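You operate a simulated robot arm through the tools that you are given. There is no shell and no other tool.

You are at the controls of a simulated robot arm. One attempt, no reset.

TASK
Free the stuck pad, crank it through and lay it on the board.
Fine: open both screws to mark 3; pawl out to crank and in again before you take the sheet; leave the other pads. Where these are worked on the way, their far stop is far enough and under half their travel is too little: pawl.

Only the result counts: the job must be done as asked and must still hold three seconds after the hand-in. Knocking over, shifting, dropping, spilling or breaking anything else fails it. Flat cloth is picked up by pressing the open fingertips on it (5 to 10 N) and closing them slowly along it; thin cloth reads only 2 to 8 mm in the jaws.

THE ROBOT
A 6-joint arm with a two-finger parallel gripper, fixed in place. Base frame: the origin is at the foot of the arm, x ahead of it, y to its left, z up. Units: m, rad, N and s.
With the tool pointing down near the work surface it reaches from about 0.34 to 0.86 m from the base axis. Its first joint turns from -2.007 to 2.007 rad. Payload 3.43 kg.
The TCP is the grasp point between the finger pads, 0.034 m short of the fingertips. In the tool frame z runs along the fingers and y along their closing line. Largest opening 0.128 m; finger width 0.024, thickness 0.012; the body of the gripper, 0.048 by 0.13 m, starts 0.096 m behind the TCP.
Orientation is told as [roll, pitch, yaw] about the base's x, y, z axes, in that order, counted from this pose: with the fingers straight down and closing along the base's y, the tool's x points along the base's -x, its y along +y and its z along -z.

THE INTERFACE
- The arm moves only by the tool nudge_tool. Its argument "rows" is a list of rows, each a list of 7 numbers: the turn, a rotation vector about the tool's x, y, z in rad, then the shift along the tool's x, y, z in m, then the closure in counts, from 0 (fully open) to 255 (shut). In form: [[wx, wy, wz, tx, ty, tz, jaw], ...]. A call has 1 to 20 rows; each row shifts and turns the commanded pose from where the row before left it, along the tool's axes as they then stand. Rows are played at 5 a second. More than 0.05 m and 0.15 rad between two rows, or a gripper value outside its range, and nothing of the call is played. Where a pose cannot be reached the arm comes as near as it can. A force on the tool above 90 N (or 10 N above the force at the start of the call, whichever is more), or a blocked arm, ends the call early, and 0.2 s more pass. The fingers move at their own pace (about 0.108 m/s each) and stop on an object; they squeeze with about 33 N. The grip force told is the motor's: it shows also when the fingers shut on nothing. Time passes only in rows, and 0.2 s behind the last, so rows that do not move let the fingers close. The reply holds the time, the measured pose of the TCP, the force on the tool along the base axes, the opening and the grip force, in the units named above and with some noise, with the torque about the TCP (base axes, N m) and any sound that the robot's microphone picked up.
- Cameras (640 x 400 px; columns grow to the right, rows downward): "scene" is fixed at [0.2193, 0.6509, 1.7331]; the picture's right is [-0.76, -0.65, 0.00], its down [-0.42, 0.50, -0.76] and it looks along [0.49, -0.58, -0.66] (base axes); focal length 279 px, centre (320, 200). "wrist" rides on the gripper at [0.076, -0.011, -0.16] in the tool frame; the picture's right is [0.15, 0.99, 0.00], its down [-0.88, 0.13, -0.46] and it looks along [-0.45, 0.07, 0.89] (tool axes); focal length 234 px, centre (320, 200).
- grab_frame(camera): a new picture of that camera. The clock stands still meanwhile.
- raise_lower(by): slides the trunk up (or, below 0, down) by that many m; the arm rides with it, the base frame stays. It gives what a move gives, with no picture.
- probe_pixels(camera, pixels): for up to 12 pixels [column, row] of the newest picture of that camera ("zoom" is the newest enlarged one), the place [x, y, z] in the base frame of the surface seen there, good to about 0.002 m. The clock stands still meanwhile.
- zoom(camera, box): a new picture of the part [left, top, right, bottom] of that camera's present view, enlarged. The clock stands still meanwhile.
- job_done(): hands the job in; it is judged then, once.

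Open the gripper and draw the arm clear of the work before you hand the job in, unless the task says otherwise.

The tools are called after ">>>" as a command line: name --pt "numbers of a row" for each row, then --argument value for the rest, lists and objects as JSON in quotes. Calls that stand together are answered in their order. nudge_tool: Moves the arm, as the interface text tells. Its arguments: {"type":"object","properties":{"rows":{"type":"array","items":{"type":"array","items":{"type":"number"}}}},"required":["rows"]} The other tools are called the same way: raise_lower (by) slides the trunk up or down; grab_frame (camera) takes a picture; probe_pixels (camera, pixels) gives the place of the surface under pixels of a picture; zoom (camera, box) takes an enlarged picture of a part of a camera's view; job_done () hands the job in.

At the start:

```text
t: 0.0
position: [0.3581, 0.1597, 1.4868]
orientation: [0.0, 0.0, 0.0]
ft_force: [0.3, 0.4, 0.6]
wrist_torque: [0.02, -0.02, -0.01]
width: 0.1284
finger_force: 0.0
trunk travel left (down, up): [-0.725, 0.065]
```

scene: 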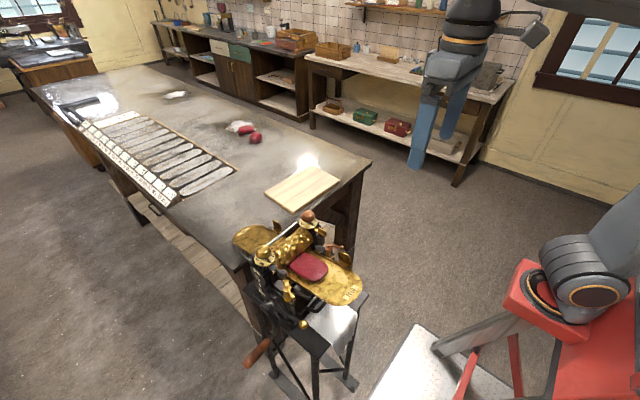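
wrist: 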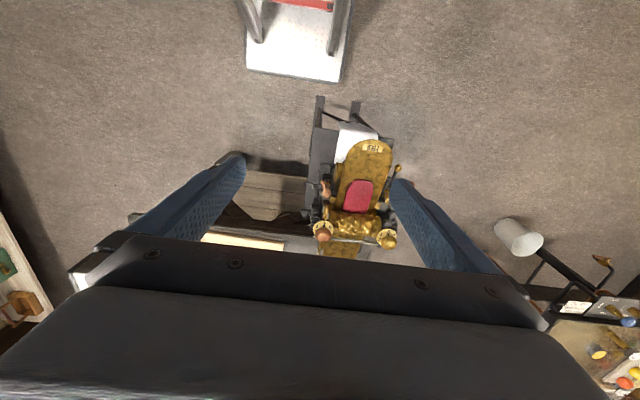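

I start by looking closer at the machine (around column 300, row 270 in the scene picture) to find the screws, the pawl, the crank and the stuck pad.

>>> zoom --camera "scene" --box '[220, 190, 380, 290]'

>>> zoom --camera "scene" --box '[220, 280, 400, 400]'

>>> zoom --camera "wrist" --box '[280, 90, 440, 290]'

```text
4.00 times, centred on (300, 240) of scene
```

zoom: 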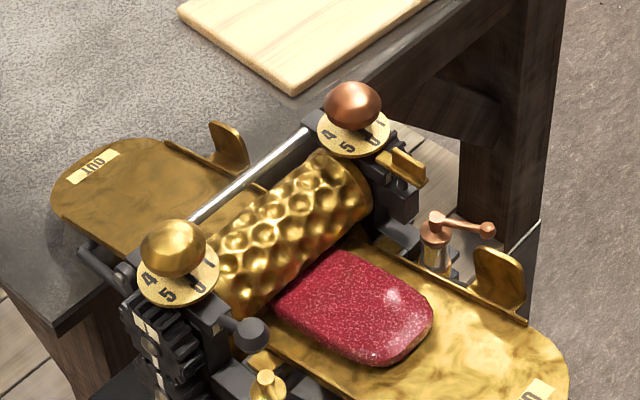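

```text
3.33 times, centred on (310, 340) of scene
```

zoom: 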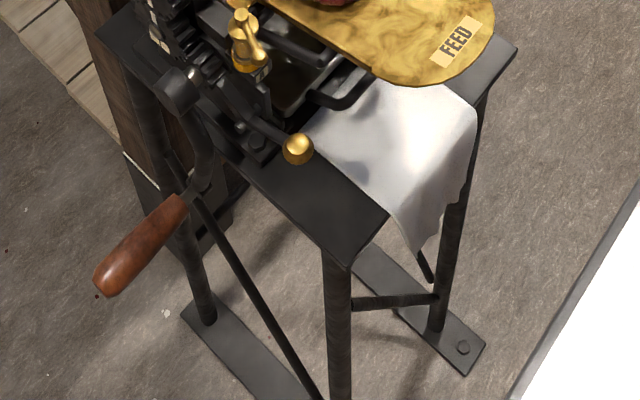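

```text
2.00 times, centred on (360, 190) of wrist
```

zoom: 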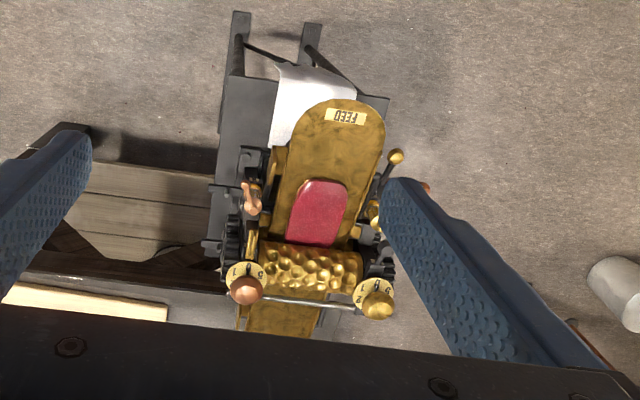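

The machine shows a copper knob at scene (308,216), a brass knob at (263,252), the red pad at (309,266) and the crank handle at (262,353). I probe those places.

>>> probe_pixels --camera "scene" --pixels '[[308, 215], [263, 251], [309, 266], [262, 353], [309, 324], [281, 287], [330, 250], [282, 273], [305, 190], [345, 290], [326, 248], [342, 247]]'

>>> probe_pixels --camera "zoom" --pixels '[[247, 290], [378, 305], [318, 210], [250, 198], [396, 157], [374, 210], [345, 118], [300, 75], [352, 278], [270, 255], [250, 160], [300, 40]]'

```text
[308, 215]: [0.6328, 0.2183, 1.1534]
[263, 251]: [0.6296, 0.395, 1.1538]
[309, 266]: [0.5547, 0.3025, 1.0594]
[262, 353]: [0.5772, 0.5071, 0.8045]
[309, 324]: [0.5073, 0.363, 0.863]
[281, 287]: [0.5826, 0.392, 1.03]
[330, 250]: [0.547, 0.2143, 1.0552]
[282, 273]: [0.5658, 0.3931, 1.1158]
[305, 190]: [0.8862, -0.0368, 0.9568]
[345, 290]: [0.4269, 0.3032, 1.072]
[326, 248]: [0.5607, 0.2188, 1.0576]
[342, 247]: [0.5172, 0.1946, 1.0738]
```

```text
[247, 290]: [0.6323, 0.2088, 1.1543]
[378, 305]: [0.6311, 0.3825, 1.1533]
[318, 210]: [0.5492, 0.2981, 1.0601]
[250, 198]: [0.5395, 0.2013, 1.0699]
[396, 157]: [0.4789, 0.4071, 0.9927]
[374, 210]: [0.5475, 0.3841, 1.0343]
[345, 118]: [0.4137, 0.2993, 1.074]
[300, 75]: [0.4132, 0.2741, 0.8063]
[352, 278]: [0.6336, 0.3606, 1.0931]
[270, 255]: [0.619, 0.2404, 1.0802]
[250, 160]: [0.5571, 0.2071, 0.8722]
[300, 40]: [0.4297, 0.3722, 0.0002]
```

The zooms are sharp, so I look closer at the dials, the gear side and the copper lever.

>>> zoom --camera "wrist" --box '[375, 160, 405, 180]'

>>> zoom --camera "wrist" --box '[310, 205, 400, 255]'

>>> zoom --camera "scene" --box '[240, 245, 304, 285]'

>>> zoom --camera "scene" --box '[240, 275, 320, 325]'

>>> zoom --camera "scene" --box '[290, 200, 354, 240]'

>>> zoom --camera "scene" --box '[300, 235, 364, 275]'

```text
16.00 times, centred on (390, 170) of wrist
```

zoom: 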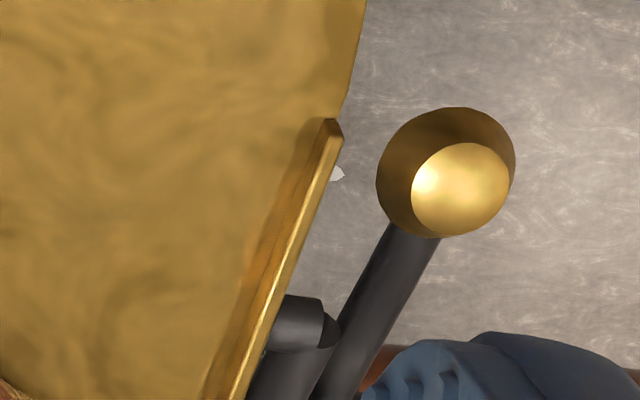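

```text
7.11 times, centred on (355, 230) of wrist
```

zoom: 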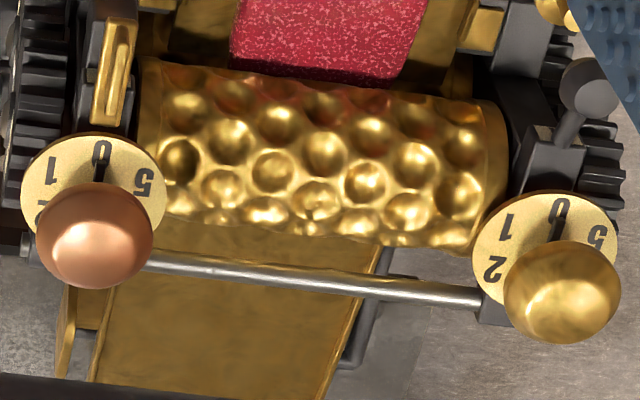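

```text
10.00 times, centred on (272, 265) of scene
```

zoom: 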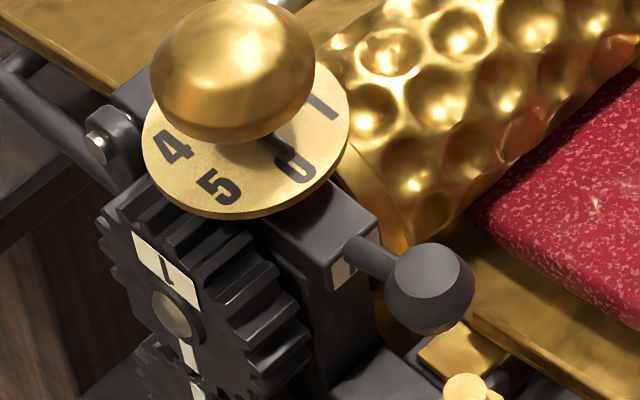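

```text
8.00 times, centred on (280, 300) of scene
```

zoom: 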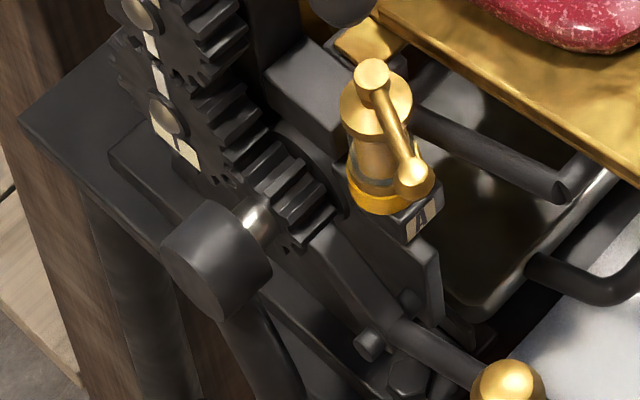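

```text
10.00 times, centred on (322, 220) of scene
```

zoom: 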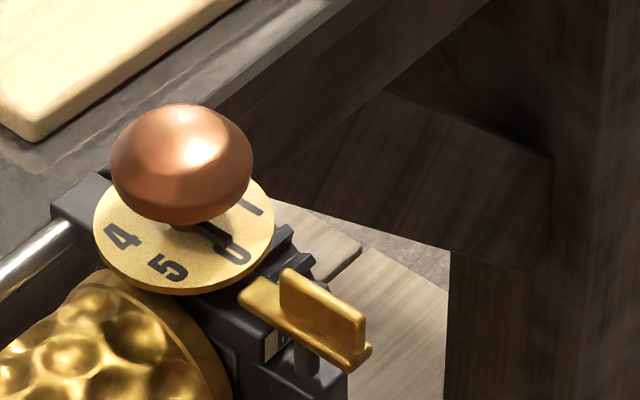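

```text
10.00 times, centred on (332, 255) of scene
```

zoom: 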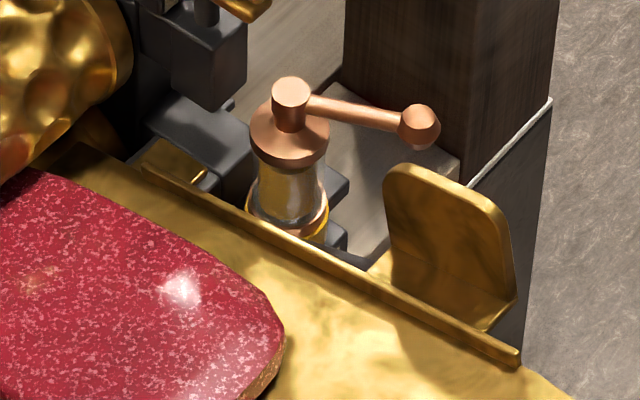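

Several levers are around: a grey ball lever under the brass dial, a brass tap lever "A", a copper tap lever, and a long lever with a brass ball next to the gear train. I probe the crank and the gear-train parts.

>>> zoom --camera "scene" --box '[230, 270, 326, 330]'

>>> probe_pixels --camera "scene" --pixels '[[267, 307], [274, 303], [247, 362], [270, 343], [280, 335], [286, 318], [292, 320], [303, 324], [309, 322], [291, 286], [263, 277], [262, 290]]'

>>> zoom --camera "scene" --box '[230, 320, 310, 370]'

```text
6.67 times, centred on (278, 300) of scene
```

zoom: 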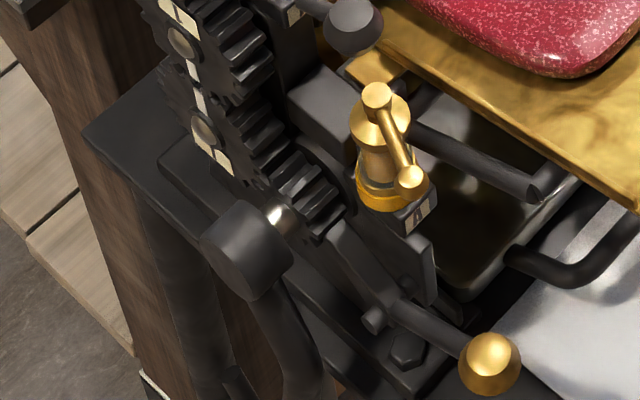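

```text
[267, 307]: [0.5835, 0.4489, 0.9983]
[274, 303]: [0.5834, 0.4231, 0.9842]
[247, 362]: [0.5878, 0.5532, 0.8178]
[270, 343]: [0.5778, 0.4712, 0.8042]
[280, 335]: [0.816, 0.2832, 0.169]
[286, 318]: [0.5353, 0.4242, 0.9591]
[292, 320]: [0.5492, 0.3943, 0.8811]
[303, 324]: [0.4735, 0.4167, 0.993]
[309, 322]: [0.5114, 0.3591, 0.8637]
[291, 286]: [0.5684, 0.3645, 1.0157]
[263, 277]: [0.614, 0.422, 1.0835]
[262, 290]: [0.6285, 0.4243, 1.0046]
```

```text
8.00 times, centred on (270, 345) of scene
```

zoom: 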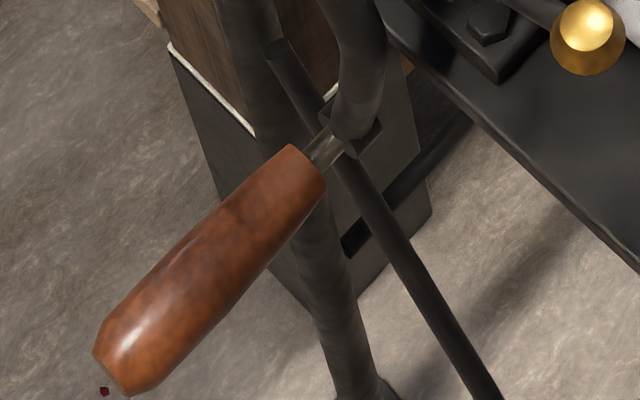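

The crank hub is near (0.583, 0.449, 0.99) and the handle near (0.58, 0.47–0.55, 0.80), while the lever with the brass ball (0.476, 0.41, 0.993) pivots near (0.535, 0.424, 0.959) by the crank pinion. I move the arm, high up, to the machine's left-front to look at the gear side with the wrist camera.

>>> nudge_tool --pt "0 0 0 -0.005 0.0425 0.0238 0" --pt "0 0 0 -0.005 0.0425 0.0238 0" --pt "0 0 0 -0.005 0.0425 0.0238 0" --pt "0 0 0 -0.005 0.0425 0.0238 0" --pt "0 0 0 -0.005 0.0425 0.0238 0" --pt "0 0 0 -0.005 0.0425 0.0238 0" --pt "0 0 0 -0.005 0.0425 0.0238 0" --pt "0 0 0 -0.005 0.0425 0.0238 0" --pt "0 0 0.131 0 0 0 0" --pt "0 0 0.131 0 0 0 0" --pt "0 0 0.131 0 0 0 0" --pt "0 0 0.131 0 0 0 0" --pt "0 0 0.131 0 0 0 0" --pt "0 0 0.131 0 0 0 0" --pt "0 -0.125 0 0 0 0 0" --pt "0 -0.125 0 0 0 0 0" --pt "0 -0.125 0 0 0 0 0" --pt "0 -0.125 0 0 0 0 0" --pt "0 0 0 0 0 0 0"

>>> grab_frame --camera "wrist"

>>> grab_frame --camera "scene"

```text
t: 4.0
position: [0.3972, 0.5006, 1.2954]
orientation: [0.0, -0.5, -0.788]
ft_force: [-0.6, 0.1, 0.3]
wrist_torque: [-0.01, 0.01, 0.01]
width: 0.1283
finger_force: 0.0
trunk travel left (down, up): [-0.725, 0.065]
```

```text
taken
```

wrist: 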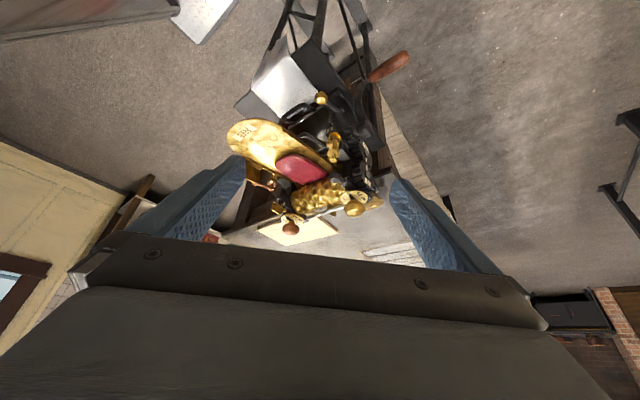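

```text
taken
```

scene: 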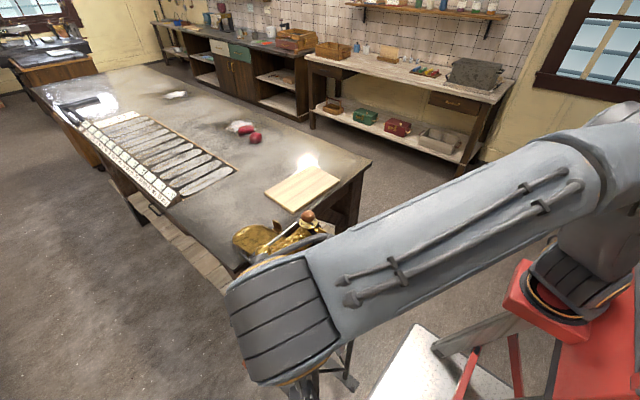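

The wrist camera now sees the machine (columns 230–400, rows 80–250). I zoom on it.

>>> zoom --camera "wrist" --box '[300, 75, 412, 145]'

>>> zoom --camera "wrist" --box '[290, 130, 402, 220]'

>>> zoom --camera "wrist" --box '[225, 110, 337, 240]'

```text
5.71 times, centred on (356, 110) of wrist
```

zoom: 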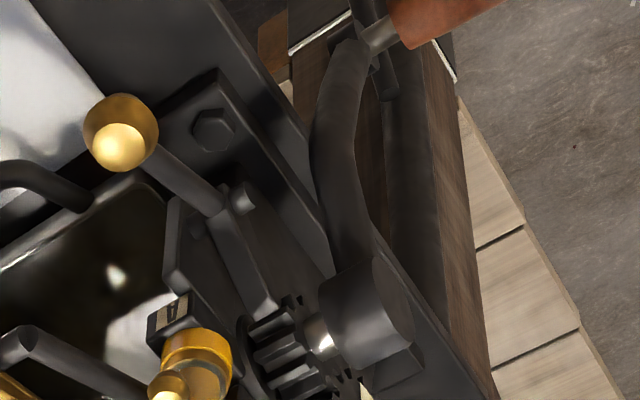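

```text
4.44 times, centred on (346, 175) of wrist
```

zoom: 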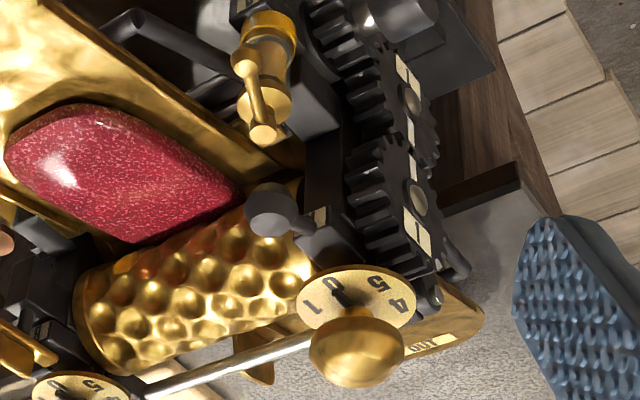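

```text
3.08 times, centred on (281, 175) of wrist
```

zoom: 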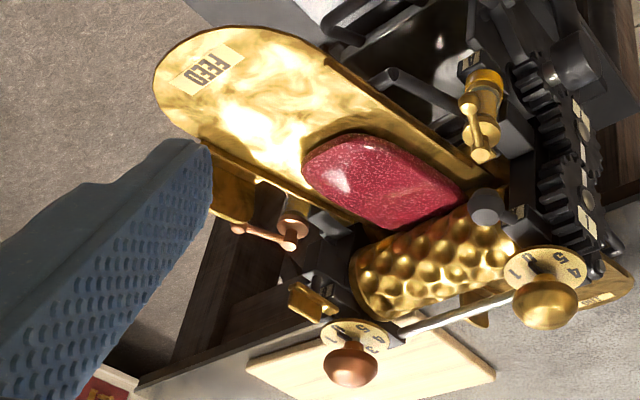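

I zoom deeper on the labels and on the lever nose at the pinion.

>>> zoom --camera "wrist" --box '[330, 100, 370, 140]'

>>> zoom --camera "wrist" --box '[340, 165, 380, 205]'

>>> zoom --camera "wrist" --box '[265, 175, 325, 230]'

>>> probe_pixels --camera "wrist" --pixels '[[321, 98], [338, 110], [343, 120], [346, 128], [352, 128], [358, 134], [366, 132], [374, 122], [360, 84], [372, 82]]'

```text
10.00 times, centred on (350, 120) of wrist
```

zoom: 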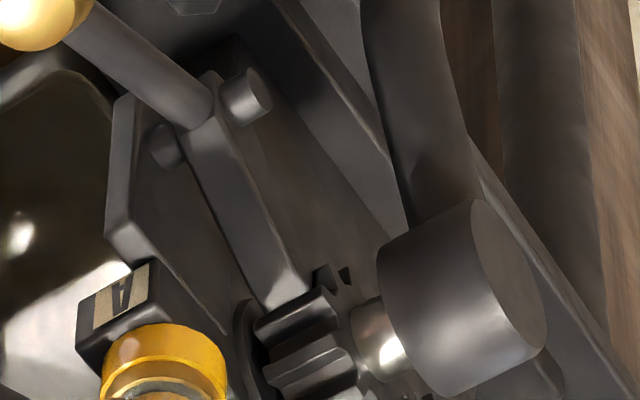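

```text
10.00 times, centred on (360, 185) of wrist
```

zoom: 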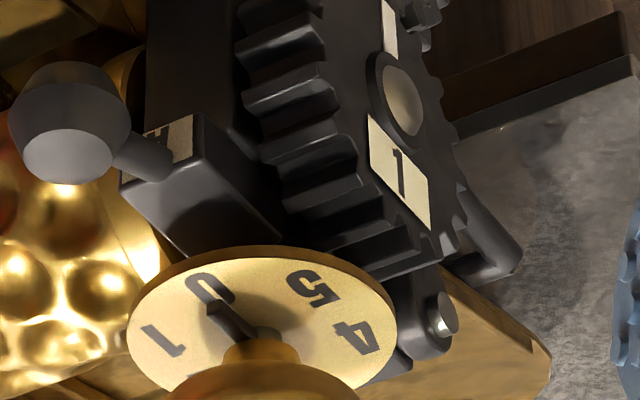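

```text
7.27 times, centred on (295, 202) of wrist
```

zoom: 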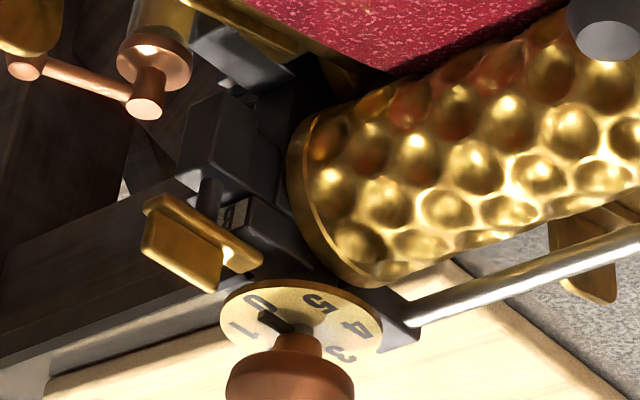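

```text
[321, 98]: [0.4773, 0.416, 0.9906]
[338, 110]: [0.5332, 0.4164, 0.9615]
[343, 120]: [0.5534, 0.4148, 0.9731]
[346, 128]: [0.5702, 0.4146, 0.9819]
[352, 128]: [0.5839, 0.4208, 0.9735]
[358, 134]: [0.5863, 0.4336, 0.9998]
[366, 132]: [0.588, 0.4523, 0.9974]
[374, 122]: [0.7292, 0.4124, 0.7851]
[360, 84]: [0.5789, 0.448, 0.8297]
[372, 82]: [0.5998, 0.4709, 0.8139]
```

The ball lever is the pawl: ball at (0.477,0.416,0.99), pivot (0.533,0.416,0.96), nose at (0.570,0.415,0.982) in the crank pinion. I probe the table edge near the crank circle, the OUT tray and the gear positions.

>>> probe_pixels --camera "wrist" --pixels '[[390, 172], [400, 165], [392, 180], [380, 205], [384, 198], [370, 222], [362, 172], [362, 152], [368, 180], [375, 190], [430, 200], [410, 160]]'

>>> zoom --camera "wrist" --box '[330, 110, 450, 230]'

>>> zoom --camera "scene" --box '[190, 200, 270, 280]'

```text
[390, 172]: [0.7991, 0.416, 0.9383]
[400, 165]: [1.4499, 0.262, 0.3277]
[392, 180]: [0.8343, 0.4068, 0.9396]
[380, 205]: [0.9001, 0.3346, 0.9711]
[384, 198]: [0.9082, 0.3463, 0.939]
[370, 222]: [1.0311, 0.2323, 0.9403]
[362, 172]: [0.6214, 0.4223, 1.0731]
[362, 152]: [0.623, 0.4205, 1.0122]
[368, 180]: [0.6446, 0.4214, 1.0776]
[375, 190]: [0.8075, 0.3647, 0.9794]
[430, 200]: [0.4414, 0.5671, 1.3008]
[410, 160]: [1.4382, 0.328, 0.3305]
```

```text
3.33 times, centred on (390, 170) of wrist
```

zoom: 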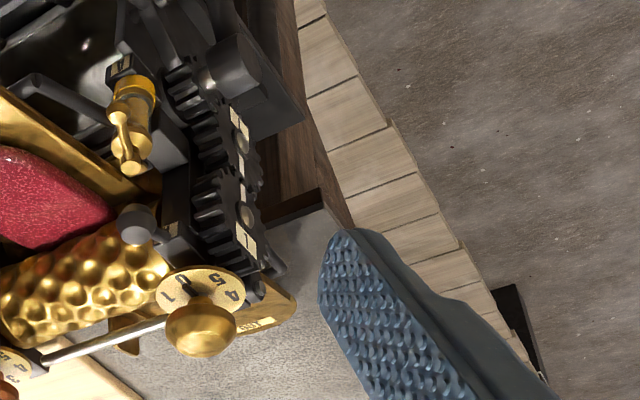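

```text
5.00 times, centred on (230, 240) of scene
```

zoom: 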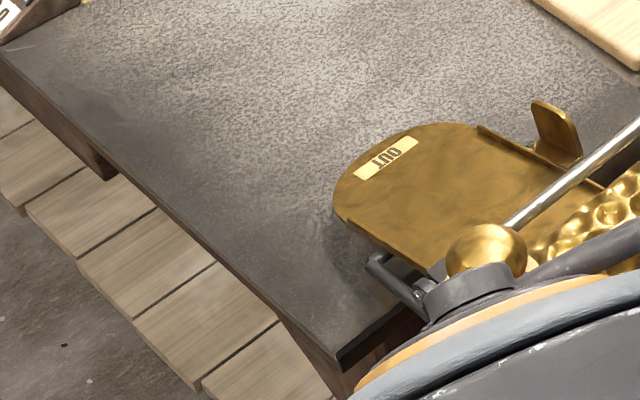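

The table top is at z≈0.94 with its corner near scene (234,274). I probe that corner, the board corners, and the OUT tray.

>>> probe_pixels --camera "scene" --pixels '[[235, 273], [232, 270], [266, 190], [305, 168], [338, 181], [293, 210], [302, 188], [365, 162], [250, 232], [236, 241], [264, 236], [242, 248]]'

>>> zoom --camera "scene" --box '[220, 100, 300, 160]'

```text
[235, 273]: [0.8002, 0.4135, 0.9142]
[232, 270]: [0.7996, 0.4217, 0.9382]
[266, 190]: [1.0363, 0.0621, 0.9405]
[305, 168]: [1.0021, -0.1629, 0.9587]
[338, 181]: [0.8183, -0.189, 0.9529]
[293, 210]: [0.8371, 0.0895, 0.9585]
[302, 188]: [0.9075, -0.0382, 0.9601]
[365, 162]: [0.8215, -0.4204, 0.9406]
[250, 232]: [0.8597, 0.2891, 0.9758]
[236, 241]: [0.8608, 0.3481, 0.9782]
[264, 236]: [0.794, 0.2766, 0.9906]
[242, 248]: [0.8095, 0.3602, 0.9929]
```

```text
6.67 times, centred on (260, 130) of scene
```

zoom: 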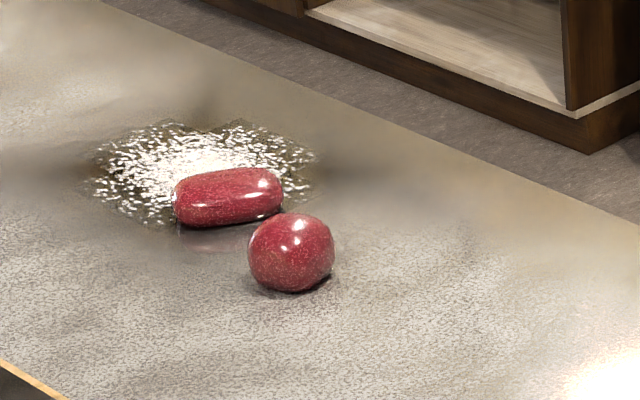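

Now I probe the dials and the knobs more finely from this view, and the gold flag, to know the heights for gripping.

>>> zoom --camera "wrist" --box '[325, 180, 389, 220]'

>>> probe_pixels --camera "zoom" --pixels '[[120, 180], [330, 180], [180, 130], [270, 110], [290, 210], [290, 250], [200, 290], [380, 290], [290, 330], [290, 290], [230, 240], [110, 230]]'

>>> zoom --camera "wrist" --box '[265, 195, 329, 235]'

>>> probe_pixels --camera "zoom" --pixels '[[200, 180], [330, 180], [260, 130], [280, 240], [280, 290], [280, 330], [200, 300], [350, 300], [100, 100], [170, 120], [110, 60], [400, 230]]'

```text
10.00 times, centred on (357, 200) of wrist
```

zoom: 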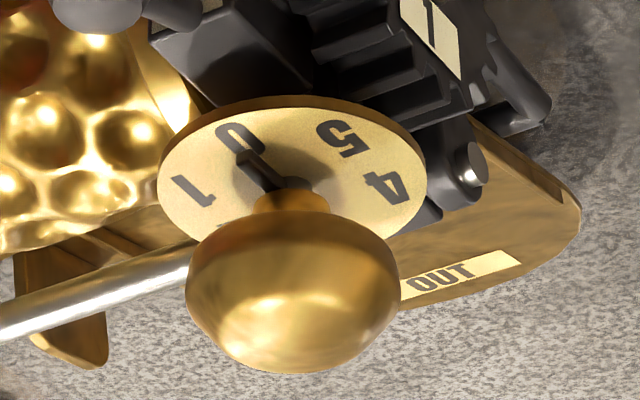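

```text
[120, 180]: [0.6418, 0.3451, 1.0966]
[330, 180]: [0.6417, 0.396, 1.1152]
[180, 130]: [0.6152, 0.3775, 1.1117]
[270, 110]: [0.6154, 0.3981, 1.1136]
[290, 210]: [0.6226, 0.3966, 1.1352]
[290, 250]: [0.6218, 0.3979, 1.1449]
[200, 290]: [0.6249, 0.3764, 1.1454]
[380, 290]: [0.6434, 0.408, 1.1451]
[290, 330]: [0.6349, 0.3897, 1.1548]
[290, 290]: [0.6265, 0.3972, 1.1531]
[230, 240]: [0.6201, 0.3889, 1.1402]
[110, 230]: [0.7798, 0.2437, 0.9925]
```

```text
10.00 times, centred on (297, 215) of wrist
```

zoom: 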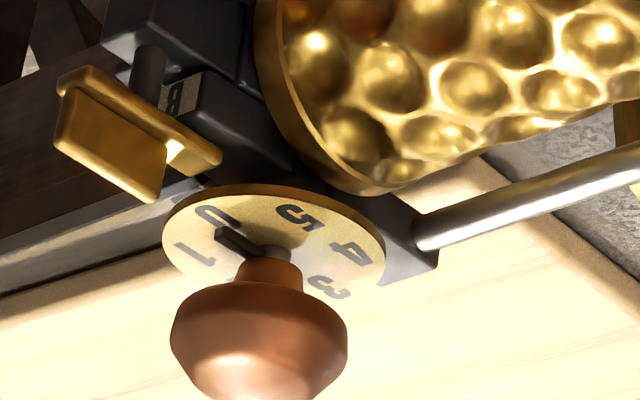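

```text
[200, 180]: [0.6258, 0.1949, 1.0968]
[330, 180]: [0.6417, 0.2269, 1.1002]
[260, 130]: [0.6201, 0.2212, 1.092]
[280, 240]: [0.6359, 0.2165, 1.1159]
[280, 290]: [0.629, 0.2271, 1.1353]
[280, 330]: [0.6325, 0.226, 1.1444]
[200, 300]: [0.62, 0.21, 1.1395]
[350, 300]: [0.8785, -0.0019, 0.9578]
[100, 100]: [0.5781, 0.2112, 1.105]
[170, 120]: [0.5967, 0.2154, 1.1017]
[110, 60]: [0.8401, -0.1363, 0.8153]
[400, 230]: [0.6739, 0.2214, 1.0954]
```

Dials sit at z≈1.115 and knobs are widest near z≈1.142 (centres near (0.636,0.388) and (0.636,0.213)); pointers are at 0 and the numbers rise counter-clockwise seen from above. I straighten the tool, yaw to -90° and hover over the brass knob.

>>> nudge_tool --pt "0 0.125 0 0 0 0 0" --pt "0 0.125 0 0 0 0 0" --pt "0 0.125 0 0 0 0 0" --pt "0 0.125 0 0 0 0 0" --pt "0 0 0.1305 0 0 0 0" --pt "0 0 0.1305 0 0 0 0" --pt "0 0 0.1305 0 0 0 0" --pt "0 0 0.1305 0 0 0 0" --pt "0 0 0.1305 0 0 0 0" --pt "0 0 0.1305 0 0 0 0" --pt "0 0 0 -0.0188 0.0398 0.0075 90" --pt "0 0 0 -0.0188 0.0398 0.0075 90" --pt "0 0 0 -0.0188 0.0398 0.0075 90" --pt "0 0 0 -0.0188 0.0398 0.0075 90" --pt "0 0 0 -0.0188 0.0398 0.0075 90" --pt "0 0 0 -0.0188 0.0398 0.0075 90" --pt "0 0 0 0 0 0 90" --pt "0 0 0 0 0 0 90"

>>> grab_frame --camera "wrist"

```text
t: 7.8
position: [0.6369, 0.386, 1.2502]
orientation: [-0.002, 0.001, -1.571]
ft_force: [0.1, -0.2, 0.6]
wrist_torque: [0.01, 0.0, -0.01]
width: 0.0826
finger_force: 0.0
trunk travel left (down, up): [-0.725, 0.065]
```

```text
taken
```

wrist: 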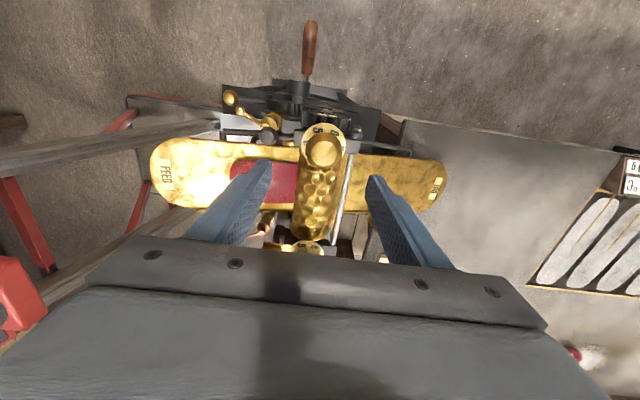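

The brass knob is at (323,150) in this view; I zoom on it and probe its edges to centre the jaws.

>>> zoom --camera "wrist" --box '[275, 110, 371, 170]'

>>> probe_pixels --camera "wrist" --pixels '[[308, 150], [338, 150], [323, 137], [323, 164], [323, 150], [302, 140], [343, 140], [323, 126], [310, 142], [336, 142]]'

```text
6.67 times, centred on (323, 140) of wrist
```

zoom: 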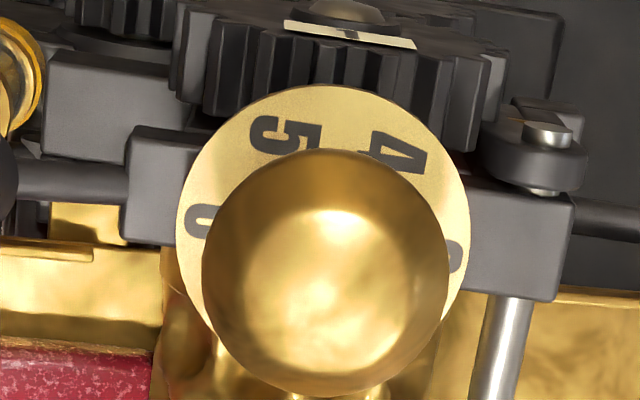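

```text
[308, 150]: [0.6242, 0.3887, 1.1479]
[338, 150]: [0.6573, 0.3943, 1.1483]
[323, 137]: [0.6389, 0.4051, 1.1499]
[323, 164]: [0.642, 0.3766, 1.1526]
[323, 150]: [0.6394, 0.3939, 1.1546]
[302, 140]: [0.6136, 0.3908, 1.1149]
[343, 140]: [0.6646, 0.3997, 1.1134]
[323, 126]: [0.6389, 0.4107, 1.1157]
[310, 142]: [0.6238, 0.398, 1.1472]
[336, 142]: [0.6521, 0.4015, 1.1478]
```

The knob centre is about (0.640, 0.389). Before gripping, I test in the air that the tool can yaw from -90° to +90° here.

>>> nudge_tool --pt "0 0 -0.15 0 0 0 90" --pt "0 0 -0.15 0 0 0 90" --pt "0 0 -0.15 0 0 0 90" --pt "0 0 -0.15 0 0 0 90" --pt "0 0 -0.15 0 0 0 90" --pt "0 0 -0.15 0 0 0 90" --pt "0 0 -0.15 0 0 0 90" --pt "0 0 -0.15 0 0 0 90" --pt "0 0 -0.15 0 0 0 90" --pt "0 0 -0.15 0 0 0 90" --pt "0 0 -0.15 0 0 0 90" --pt "0 0 -0.15 0 0 0 90" --pt "0 0 -0.15 0 0 0 90" --pt "0 0 -0.15 0 0 0 90" --pt "0 0 -0.15 0 0 0 90" --pt "0 0 -0.15 0 0 0 90" --pt "0 0 -0.15 0 0 0 90" --pt "0 0 -0.15 0 0 0 90" --pt "0 0 -0.15 0 0 0 90" --pt "0 0 -0.1416 0 0 0 90"

>>> grab_frame --camera "wrist"

```text
t: 12.0
position: [0.6362, 0.3878, 1.2505]
orientation: [0.0, -0.001, 1.421]
ft_force: [-0.2, -0.2, 0.7]
wrist_torque: [0.05, -0.01, -0.01]
width: 0.083
finger_force: 0.0
trunk travel left (down, up): [-0.725, 0.065]
```

```text
taken
```

wrist: 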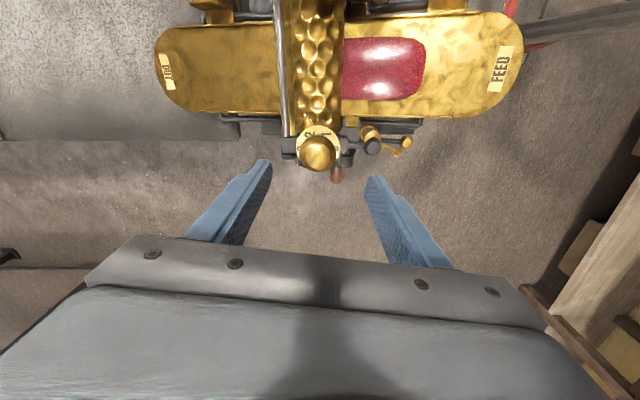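

The yaw range is fine. From this opposite side I probe the knob again (at about (318,153)) to refine its centre.

>>> zoom --camera "wrist" --box '[280, 120, 360, 170]'

>>> probe_pixels --camera "wrist" --pixels '[[318, 153], [304, 153], [332, 153], [318, 140], [318, 166], [298, 140], [340, 140], [318, 129], [345, 158], [337, 172], [371, 146], [408, 143]]'

```text
8.00 times, centred on (320, 145) of wrist
```

zoom: 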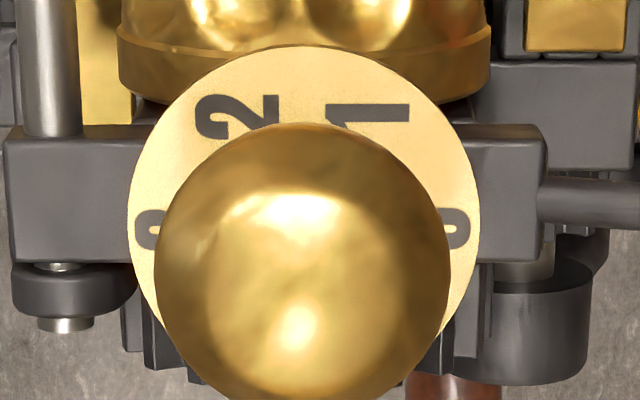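

```text
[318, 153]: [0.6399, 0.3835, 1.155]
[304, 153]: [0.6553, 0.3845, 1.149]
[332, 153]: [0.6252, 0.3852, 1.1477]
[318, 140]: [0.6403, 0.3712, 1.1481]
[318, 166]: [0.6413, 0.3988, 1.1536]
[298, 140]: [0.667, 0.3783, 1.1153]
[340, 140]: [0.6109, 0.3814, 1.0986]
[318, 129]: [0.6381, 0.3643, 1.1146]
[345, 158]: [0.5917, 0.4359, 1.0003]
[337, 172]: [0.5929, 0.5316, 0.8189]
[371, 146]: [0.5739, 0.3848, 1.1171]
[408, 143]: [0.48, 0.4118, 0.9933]
```

Knob centre confirmed at (0.640, 0.389). I yaw back to -90°, shift over the centre and descend to TCP z≈1.161 with jaws at about 0.08 m.

>>> nudge_tool --pt "0 0 0.15 0 0 0 90" --pt "0 0 0.15 0 0 0 90" --pt "0 0 0.15 0 0 0 90" --pt "0 0 0.15 0 0 0 90" --pt "0 0 0.15 0 0 0 90" --pt "0 0 0.15 0 0 0 90" --pt "0 0 0.15 0 0 0 90" --pt "0 0 0.15 0 0 0 90" --pt "0 0 0.15 0 0 0 90" --pt "0 0 0.15 0 0 0 90" --pt "0 0 0.15 0 0 0 90" --pt "0 0 0.15 0 0 0 90" --pt "0 0 0.15 0 0 0 90" --pt "0 0 0.15 0 0 0 90" --pt "0 0 0.15 0 0 0 90" --pt "0 0 0.15 0 0 0 90" --pt "0 0 0.15 0 0 0 90" --pt "0 0 0.15 0 0 0 90" --pt "0 0 0.15 0 0 0 90" --pt "0 0 0.1416 0 0 0 90"

>>> nudge_tool --pt "0 0 0 0.002 0.003 0.0 90" --pt "0 0 0 0 0 0.03 90" --pt "0 0 0 0 0 0.03 90" --pt "0 0 0 0 0 0.02 90" --pt "0 0 0 0 0 0.01 90" --pt "0 0 0 0 0 0 90"

>>> grab_frame --camera "wrist"

```text
t: 16.2
position: [0.6379, 0.3876, 1.2509]
orientation: [0.0, 0.001, -1.571]
ft_force: [-0.8, -0.5, -0.5]
wrist_torque: [0.0, 0.0, -0.01]
width: 0.0826
finger_force: 0.0
trunk travel left (down, up): [-0.725, 0.065]
```

```text
t: 17.6
position: [0.6406, 0.3912, 1.1597]
orientation: [-0.001, 0.0, -1.571]
ft_force: [0.6, 0.2, -0.1]
wrist_torque: [0.0, -0.02, 0.0]
width: 0.0825
finger_force: 0.1
trunk travel left (down, up): [-0.725, 0.065]
```

```text
taken
```

wrist: 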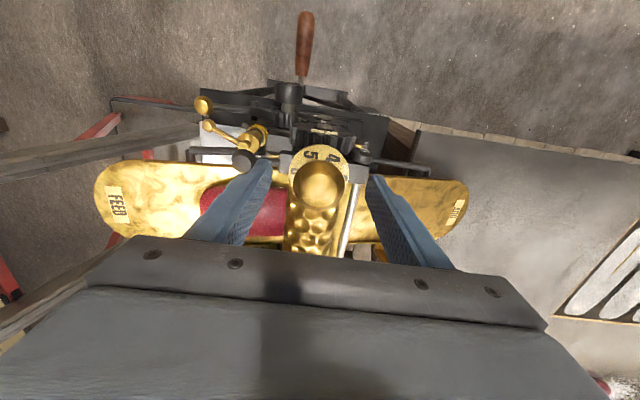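

The knob sits between the fingers at (319,185). I close the jaws on it.

>>> nudge_tool --pt "0 0 0 0 0 0 150" --pt "0 0 0 0 0 0 200" --pt "0 0 0 0 0 0 255" --pt "0 0 0 0 0 0 255" --pt "0 0 0 0 0 0 255"

>>> zoom --camera "wrist" --box '[240, 120, 400, 240]'

```text
t: 18.8
position: [0.6398, 0.3894, 1.1591]
orientation: [-0.001, 0.0, -1.568]
ft_force: [-5.7, -1.7, -1.6]
wrist_torque: [-0.16, 0.2, -0.02]
width: 0.0424
finger_force: 45.0
trunk travel left (down, up): [-0.725, 0.065]
```

```text
3.33 times, centred on (320, 180) of wrist
```

zoom: 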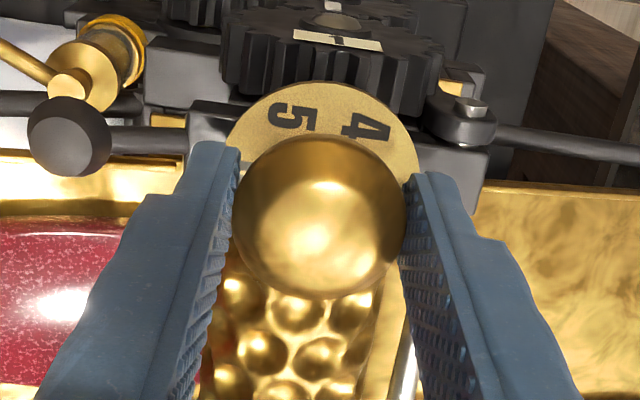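

Gripped at 0.042 m. I turn counter-clockwise 0.4 rad first and check the response.

>>> nudge_tool --pt "0 0 -0.1 0 0 0 255" --pt "0 0 -0.1 0 0 0 255" --pt "0 0 -0.1 0 0 0 255" --pt "0 0 -0.1 0 0 0 255"

>>> grab_frame --camera "wrist"

>>> zoom --camera "wrist" --box '[240, 120, 400, 240]'

```text
t: 19.8
position: [0.6401, 0.3904, 1.1596]
orientation: [-0.002, 0.0, -1.168]
ft_force: [-13.4, -2.8, -2.2]
wrist_torque: [0.1, 0.6, 0.01]
width: 0.0427
finger_force: 44.7
trunk travel left (down, up): [-0.725, 0.065]
```

```text
taken
```

wrist: 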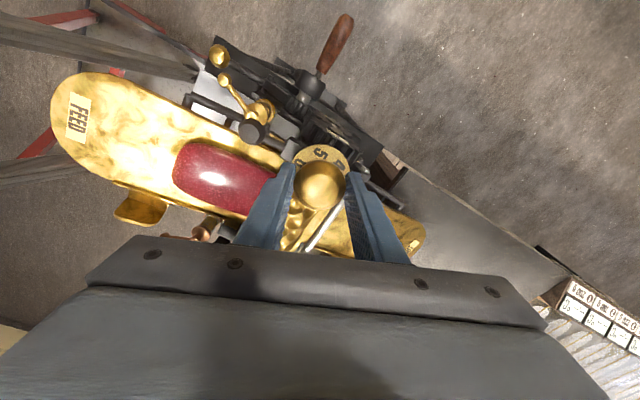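

```text
3.33 times, centred on (320, 180) of wrist
```

zoom: 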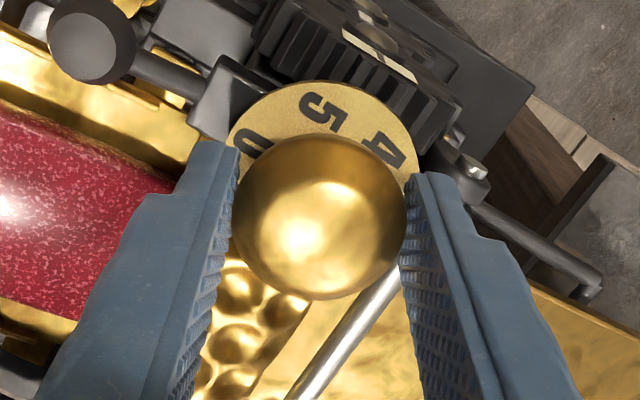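

The grip turns with little torque (0.01 Nm about z), the dial stays fixed. I continue another 1.2 rad watching the side force.

>>> nudge_tool --pt "0 0 -0.1 0 0 0 255" --pt "0 0 -0.1 0 0 0 255" --pt "0 0 -0.1 0 0 0 255" --pt "0 0 -0.1 0 0 0 255" --pt "0 0 -0.1 0 0 0 255" --pt "0 0 -0.1 0 0 0 255" --pt "0 0 -0.1 0 0 0 255" --pt "0 0 -0.1 0 0 0 255" --pt "0 0 -0.1 0 0 0 255" --pt "0 0 -0.1 0 0 0 255" --pt "0 0 -0.1 0 0 0 255" --pt "0 0 -0.1 0 0 0 255"

>>> grab_frame --camera "wrist"

>>> zoom --camera "wrist" --box '[240, 120, 400, 240]'

>>> grab_frame --camera "scene"

```text
t: 22.4
position: [0.6376, 0.3883, 1.1604]
orientation: [0.0, -0.001, 0.032]
ft_force: [-20.5, -10.6, -2.2]
wrist_torque: [-0.15, 1.04, -0.03]
width: 0.0426
finger_force: 45.1
trunk travel left (down, up): [-0.725, 0.065]
```

```text
taken
```

wrist: 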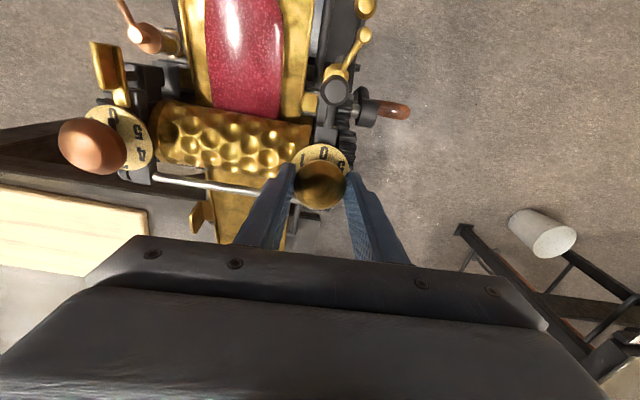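

```text
3.33 times, centred on (320, 180) of wrist
```

zoom: 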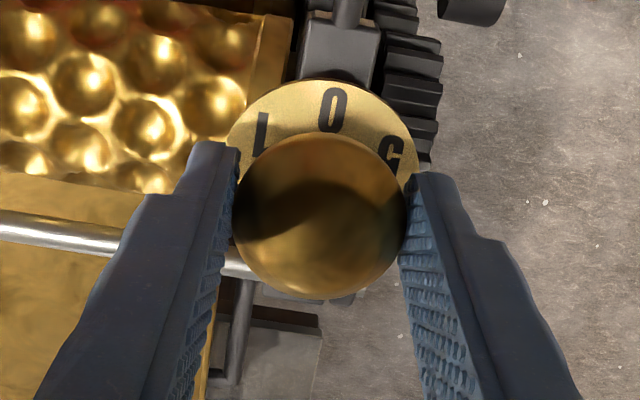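

```text
taken
```

scene: 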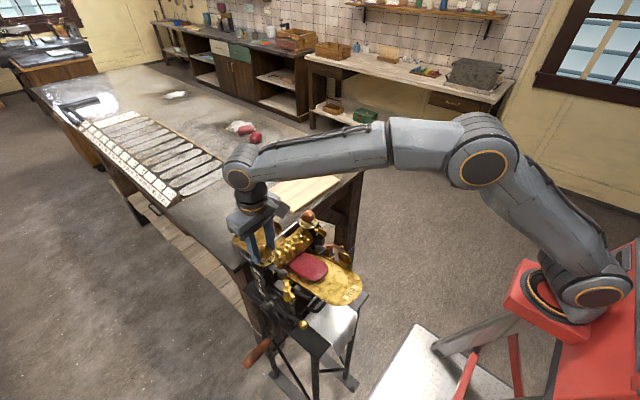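

Side force has grown to about 23 N toward -x, so the grip is ~2 mm off the knob axis. I shift the command -2 mm in x and -1 mm in y and continue the remaining 1.54 rad.

>>> nudge_tool --pt "0 0 0 0.002 -0.001 0 255" --pt "0 0 -0.1028 0 0 0 255" --pt "0 0 -0.1028 0 0 0 255" --pt "0 0 -0.1028 0 0 0 255" --pt "0 0 -0.1028 0 0 0 255" --pt "0 0 -0.1028 0 0 0 255" --pt "0 0 -0.1028 0 0 0 255" --pt "0 0 -0.1028 0 0 0 255" --pt "0 0 -0.1028 0 0 0 255" --pt "0 0 -0.1028 0 0 0 255" --pt "0 0 -0.1028 0 0 0 255" --pt "0 0 -0.1028 0 0 0 255" --pt "0 0 -0.1028 0 0 0 255" --pt "0 0 -0.1028 0 0 0 255" --pt "0 0 -0.1028 0 0 0 255" --pt "0 0 -0.1028 0 0 0 255" --pt "0 0 0 0 0 0 255"

>>> grab_frame --camera "wrist"

>>> zoom --camera "wrist" --box '[240, 120, 400, 240]'

>>> zoom --camera "scene" --box '[230, 220, 310, 280]'

```text
t: 26.0
position: [0.6396, 0.3885, 1.1613]
orientation: [-0.004, -0.001, 1.573]
ft_force: [13.5, -10.3, 20.7]
wrist_torque: [-0.74, -0.37, -0.02]
width: 0.0426
finger_force: 44.8
trunk travel left (down, up): [-0.725, 0.065]
```

```text
taken
```

wrist: 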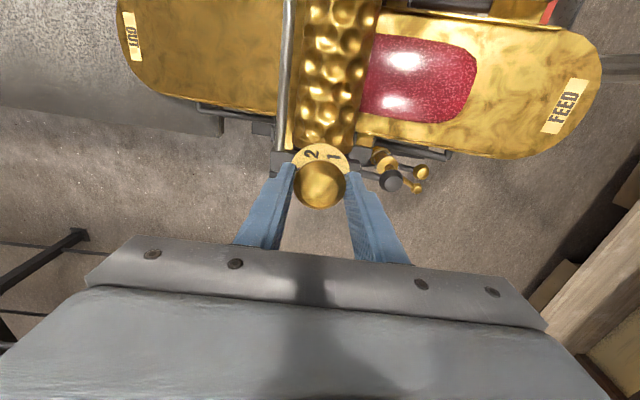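

```text
3.33 times, centred on (320, 180) of wrist
```

zoom: 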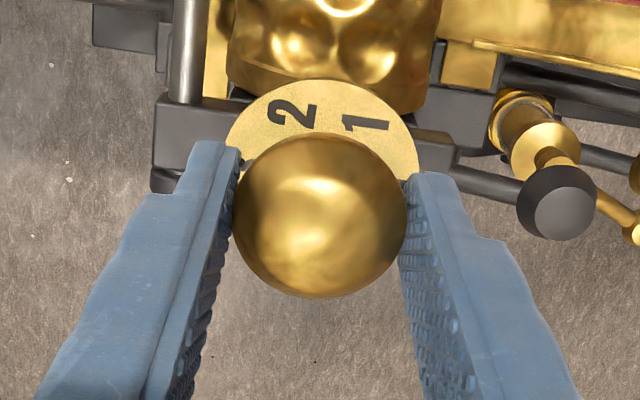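

```text
6.67 times, centred on (270, 250) of scene
```

zoom: 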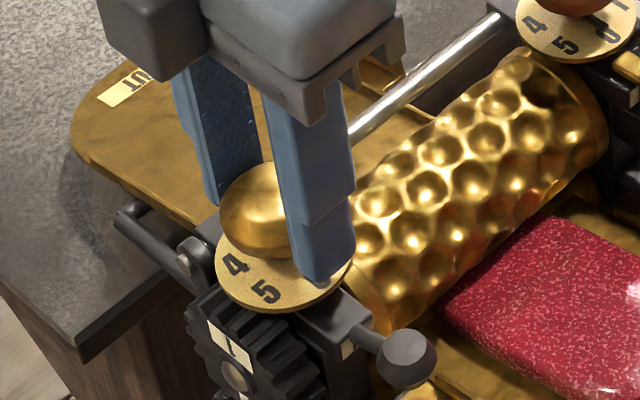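

The turn is complete by command; a slight upward push (20 N) suggests the screw rises as it opens. I open the jaws and rise to check the pointer.

>>> nudge_tool --pt "0 0 0 0 0 0 200" --pt "0 0 0 0 0 0 150" --pt "0 0 0 0 0 0 90" --pt "0 0 0 0 0 0 90" --pt "0 0 0 0 0 -0.02 90" --pt "0 0 0 0 0 -0.04 90" --pt "0 0 0 0 0 -0.04 90" --pt "0 0 0 0 0 0 90"

>>> grab_frame --camera "wrist"

>>> zoom --camera "wrist" --box '[280, 120, 360, 170]'

>>> zoom --camera "scene" --box '[230, 220, 310, 280]'

```text
t: 27.8
position: [0.6402, 0.3869, 1.2611]
orientation: [-0.001, 0.001, 1.573]
ft_force: [0.1, -0.7, 0.8]
wrist_torque: [-0.01, 0.01, 0.02]
width: 0.0825
finger_force: 0.0
trunk travel left (down, up): [-0.725, 0.065]
```

```text
taken
```

wrist: 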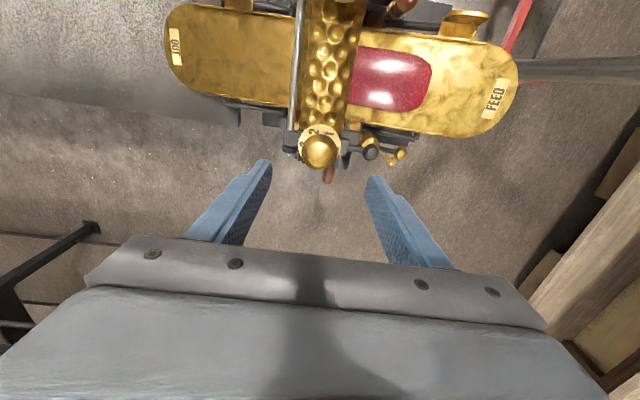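

```text
8.00 times, centred on (320, 145) of wrist
```

zoom: 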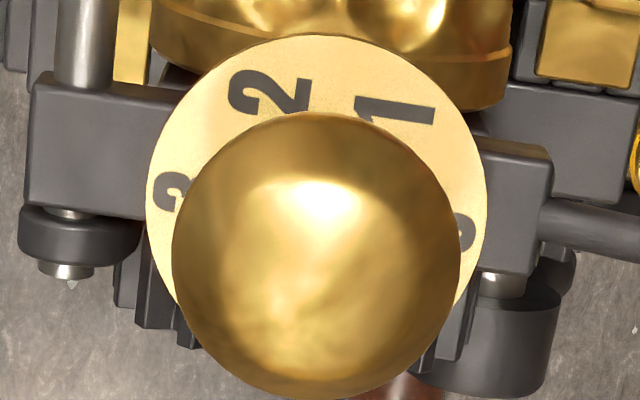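

```text
6.67 times, centred on (270, 250) of scene
```

zoom: 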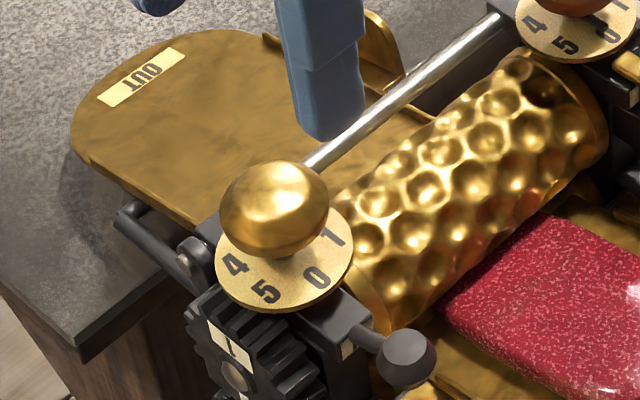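

The brass pointer has left 0 (now hidden on the far side, toward 3); I'll verify it later from the other side. I move over the copper knob and yaw back to -90°.

>>> nudge_tool --pt "0 0 0 0.0435 0.0005 0 90" --pt "0 0 0 0.0435 0.0005 0 90" --pt "0 0 0 0.0435 0.0005 0 90" --pt "0 0 0 0.0435 0.0005 0 90" --pt "0 0 0 0 0 0 90"

>>> grab_frame --camera "wrist"

>>> zoom --camera "wrist" --box '[280, 120, 360, 170]'

>>> probe_pixels --camera "wrist" --pixels '[[318, 150], [304, 150], [332, 150], [318, 140], [318, 164], [318, 128], [360, 135], [365, 150], [400, 150], [120, 60]]'

```text
t: 29.0
position: [0.6389, 0.2157, 1.2599]
orientation: [-0.001, 0.001, 1.572]
ft_force: [-0.2, -0.4, 0.3]
wrist_torque: [0.03, 0.01, 0.0]
width: 0.0827
finger_force: 0.1
trunk travel left (down, up): [-0.725, 0.065]
```

```text
taken
```

wrist: 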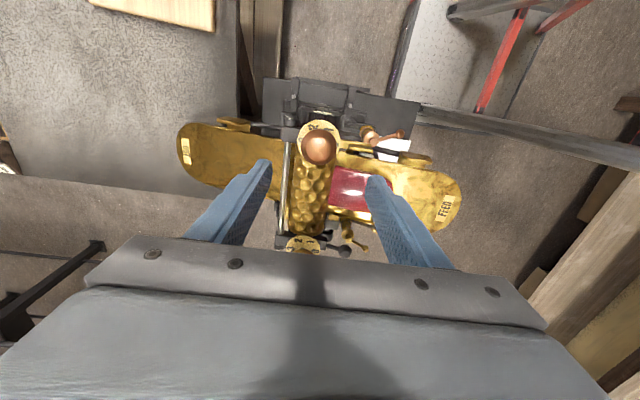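

```text
8.00 times, centred on (320, 145) of wrist
```

zoom: 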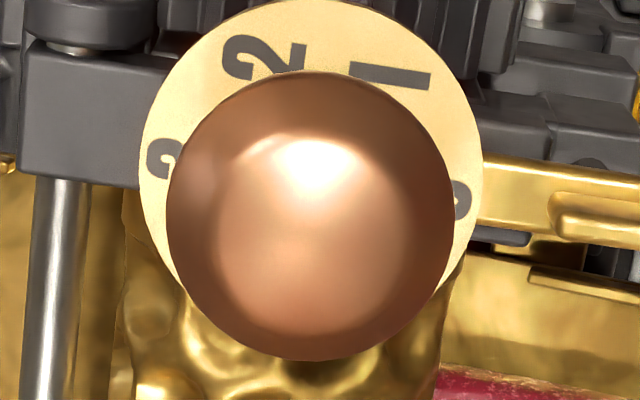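

```text
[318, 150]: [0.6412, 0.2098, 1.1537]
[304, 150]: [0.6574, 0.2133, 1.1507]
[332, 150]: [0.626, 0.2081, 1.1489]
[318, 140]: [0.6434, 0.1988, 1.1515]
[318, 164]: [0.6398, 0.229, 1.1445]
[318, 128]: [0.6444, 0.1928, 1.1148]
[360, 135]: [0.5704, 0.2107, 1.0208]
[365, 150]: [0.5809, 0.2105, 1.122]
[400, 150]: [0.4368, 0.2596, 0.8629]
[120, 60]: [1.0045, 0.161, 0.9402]
```

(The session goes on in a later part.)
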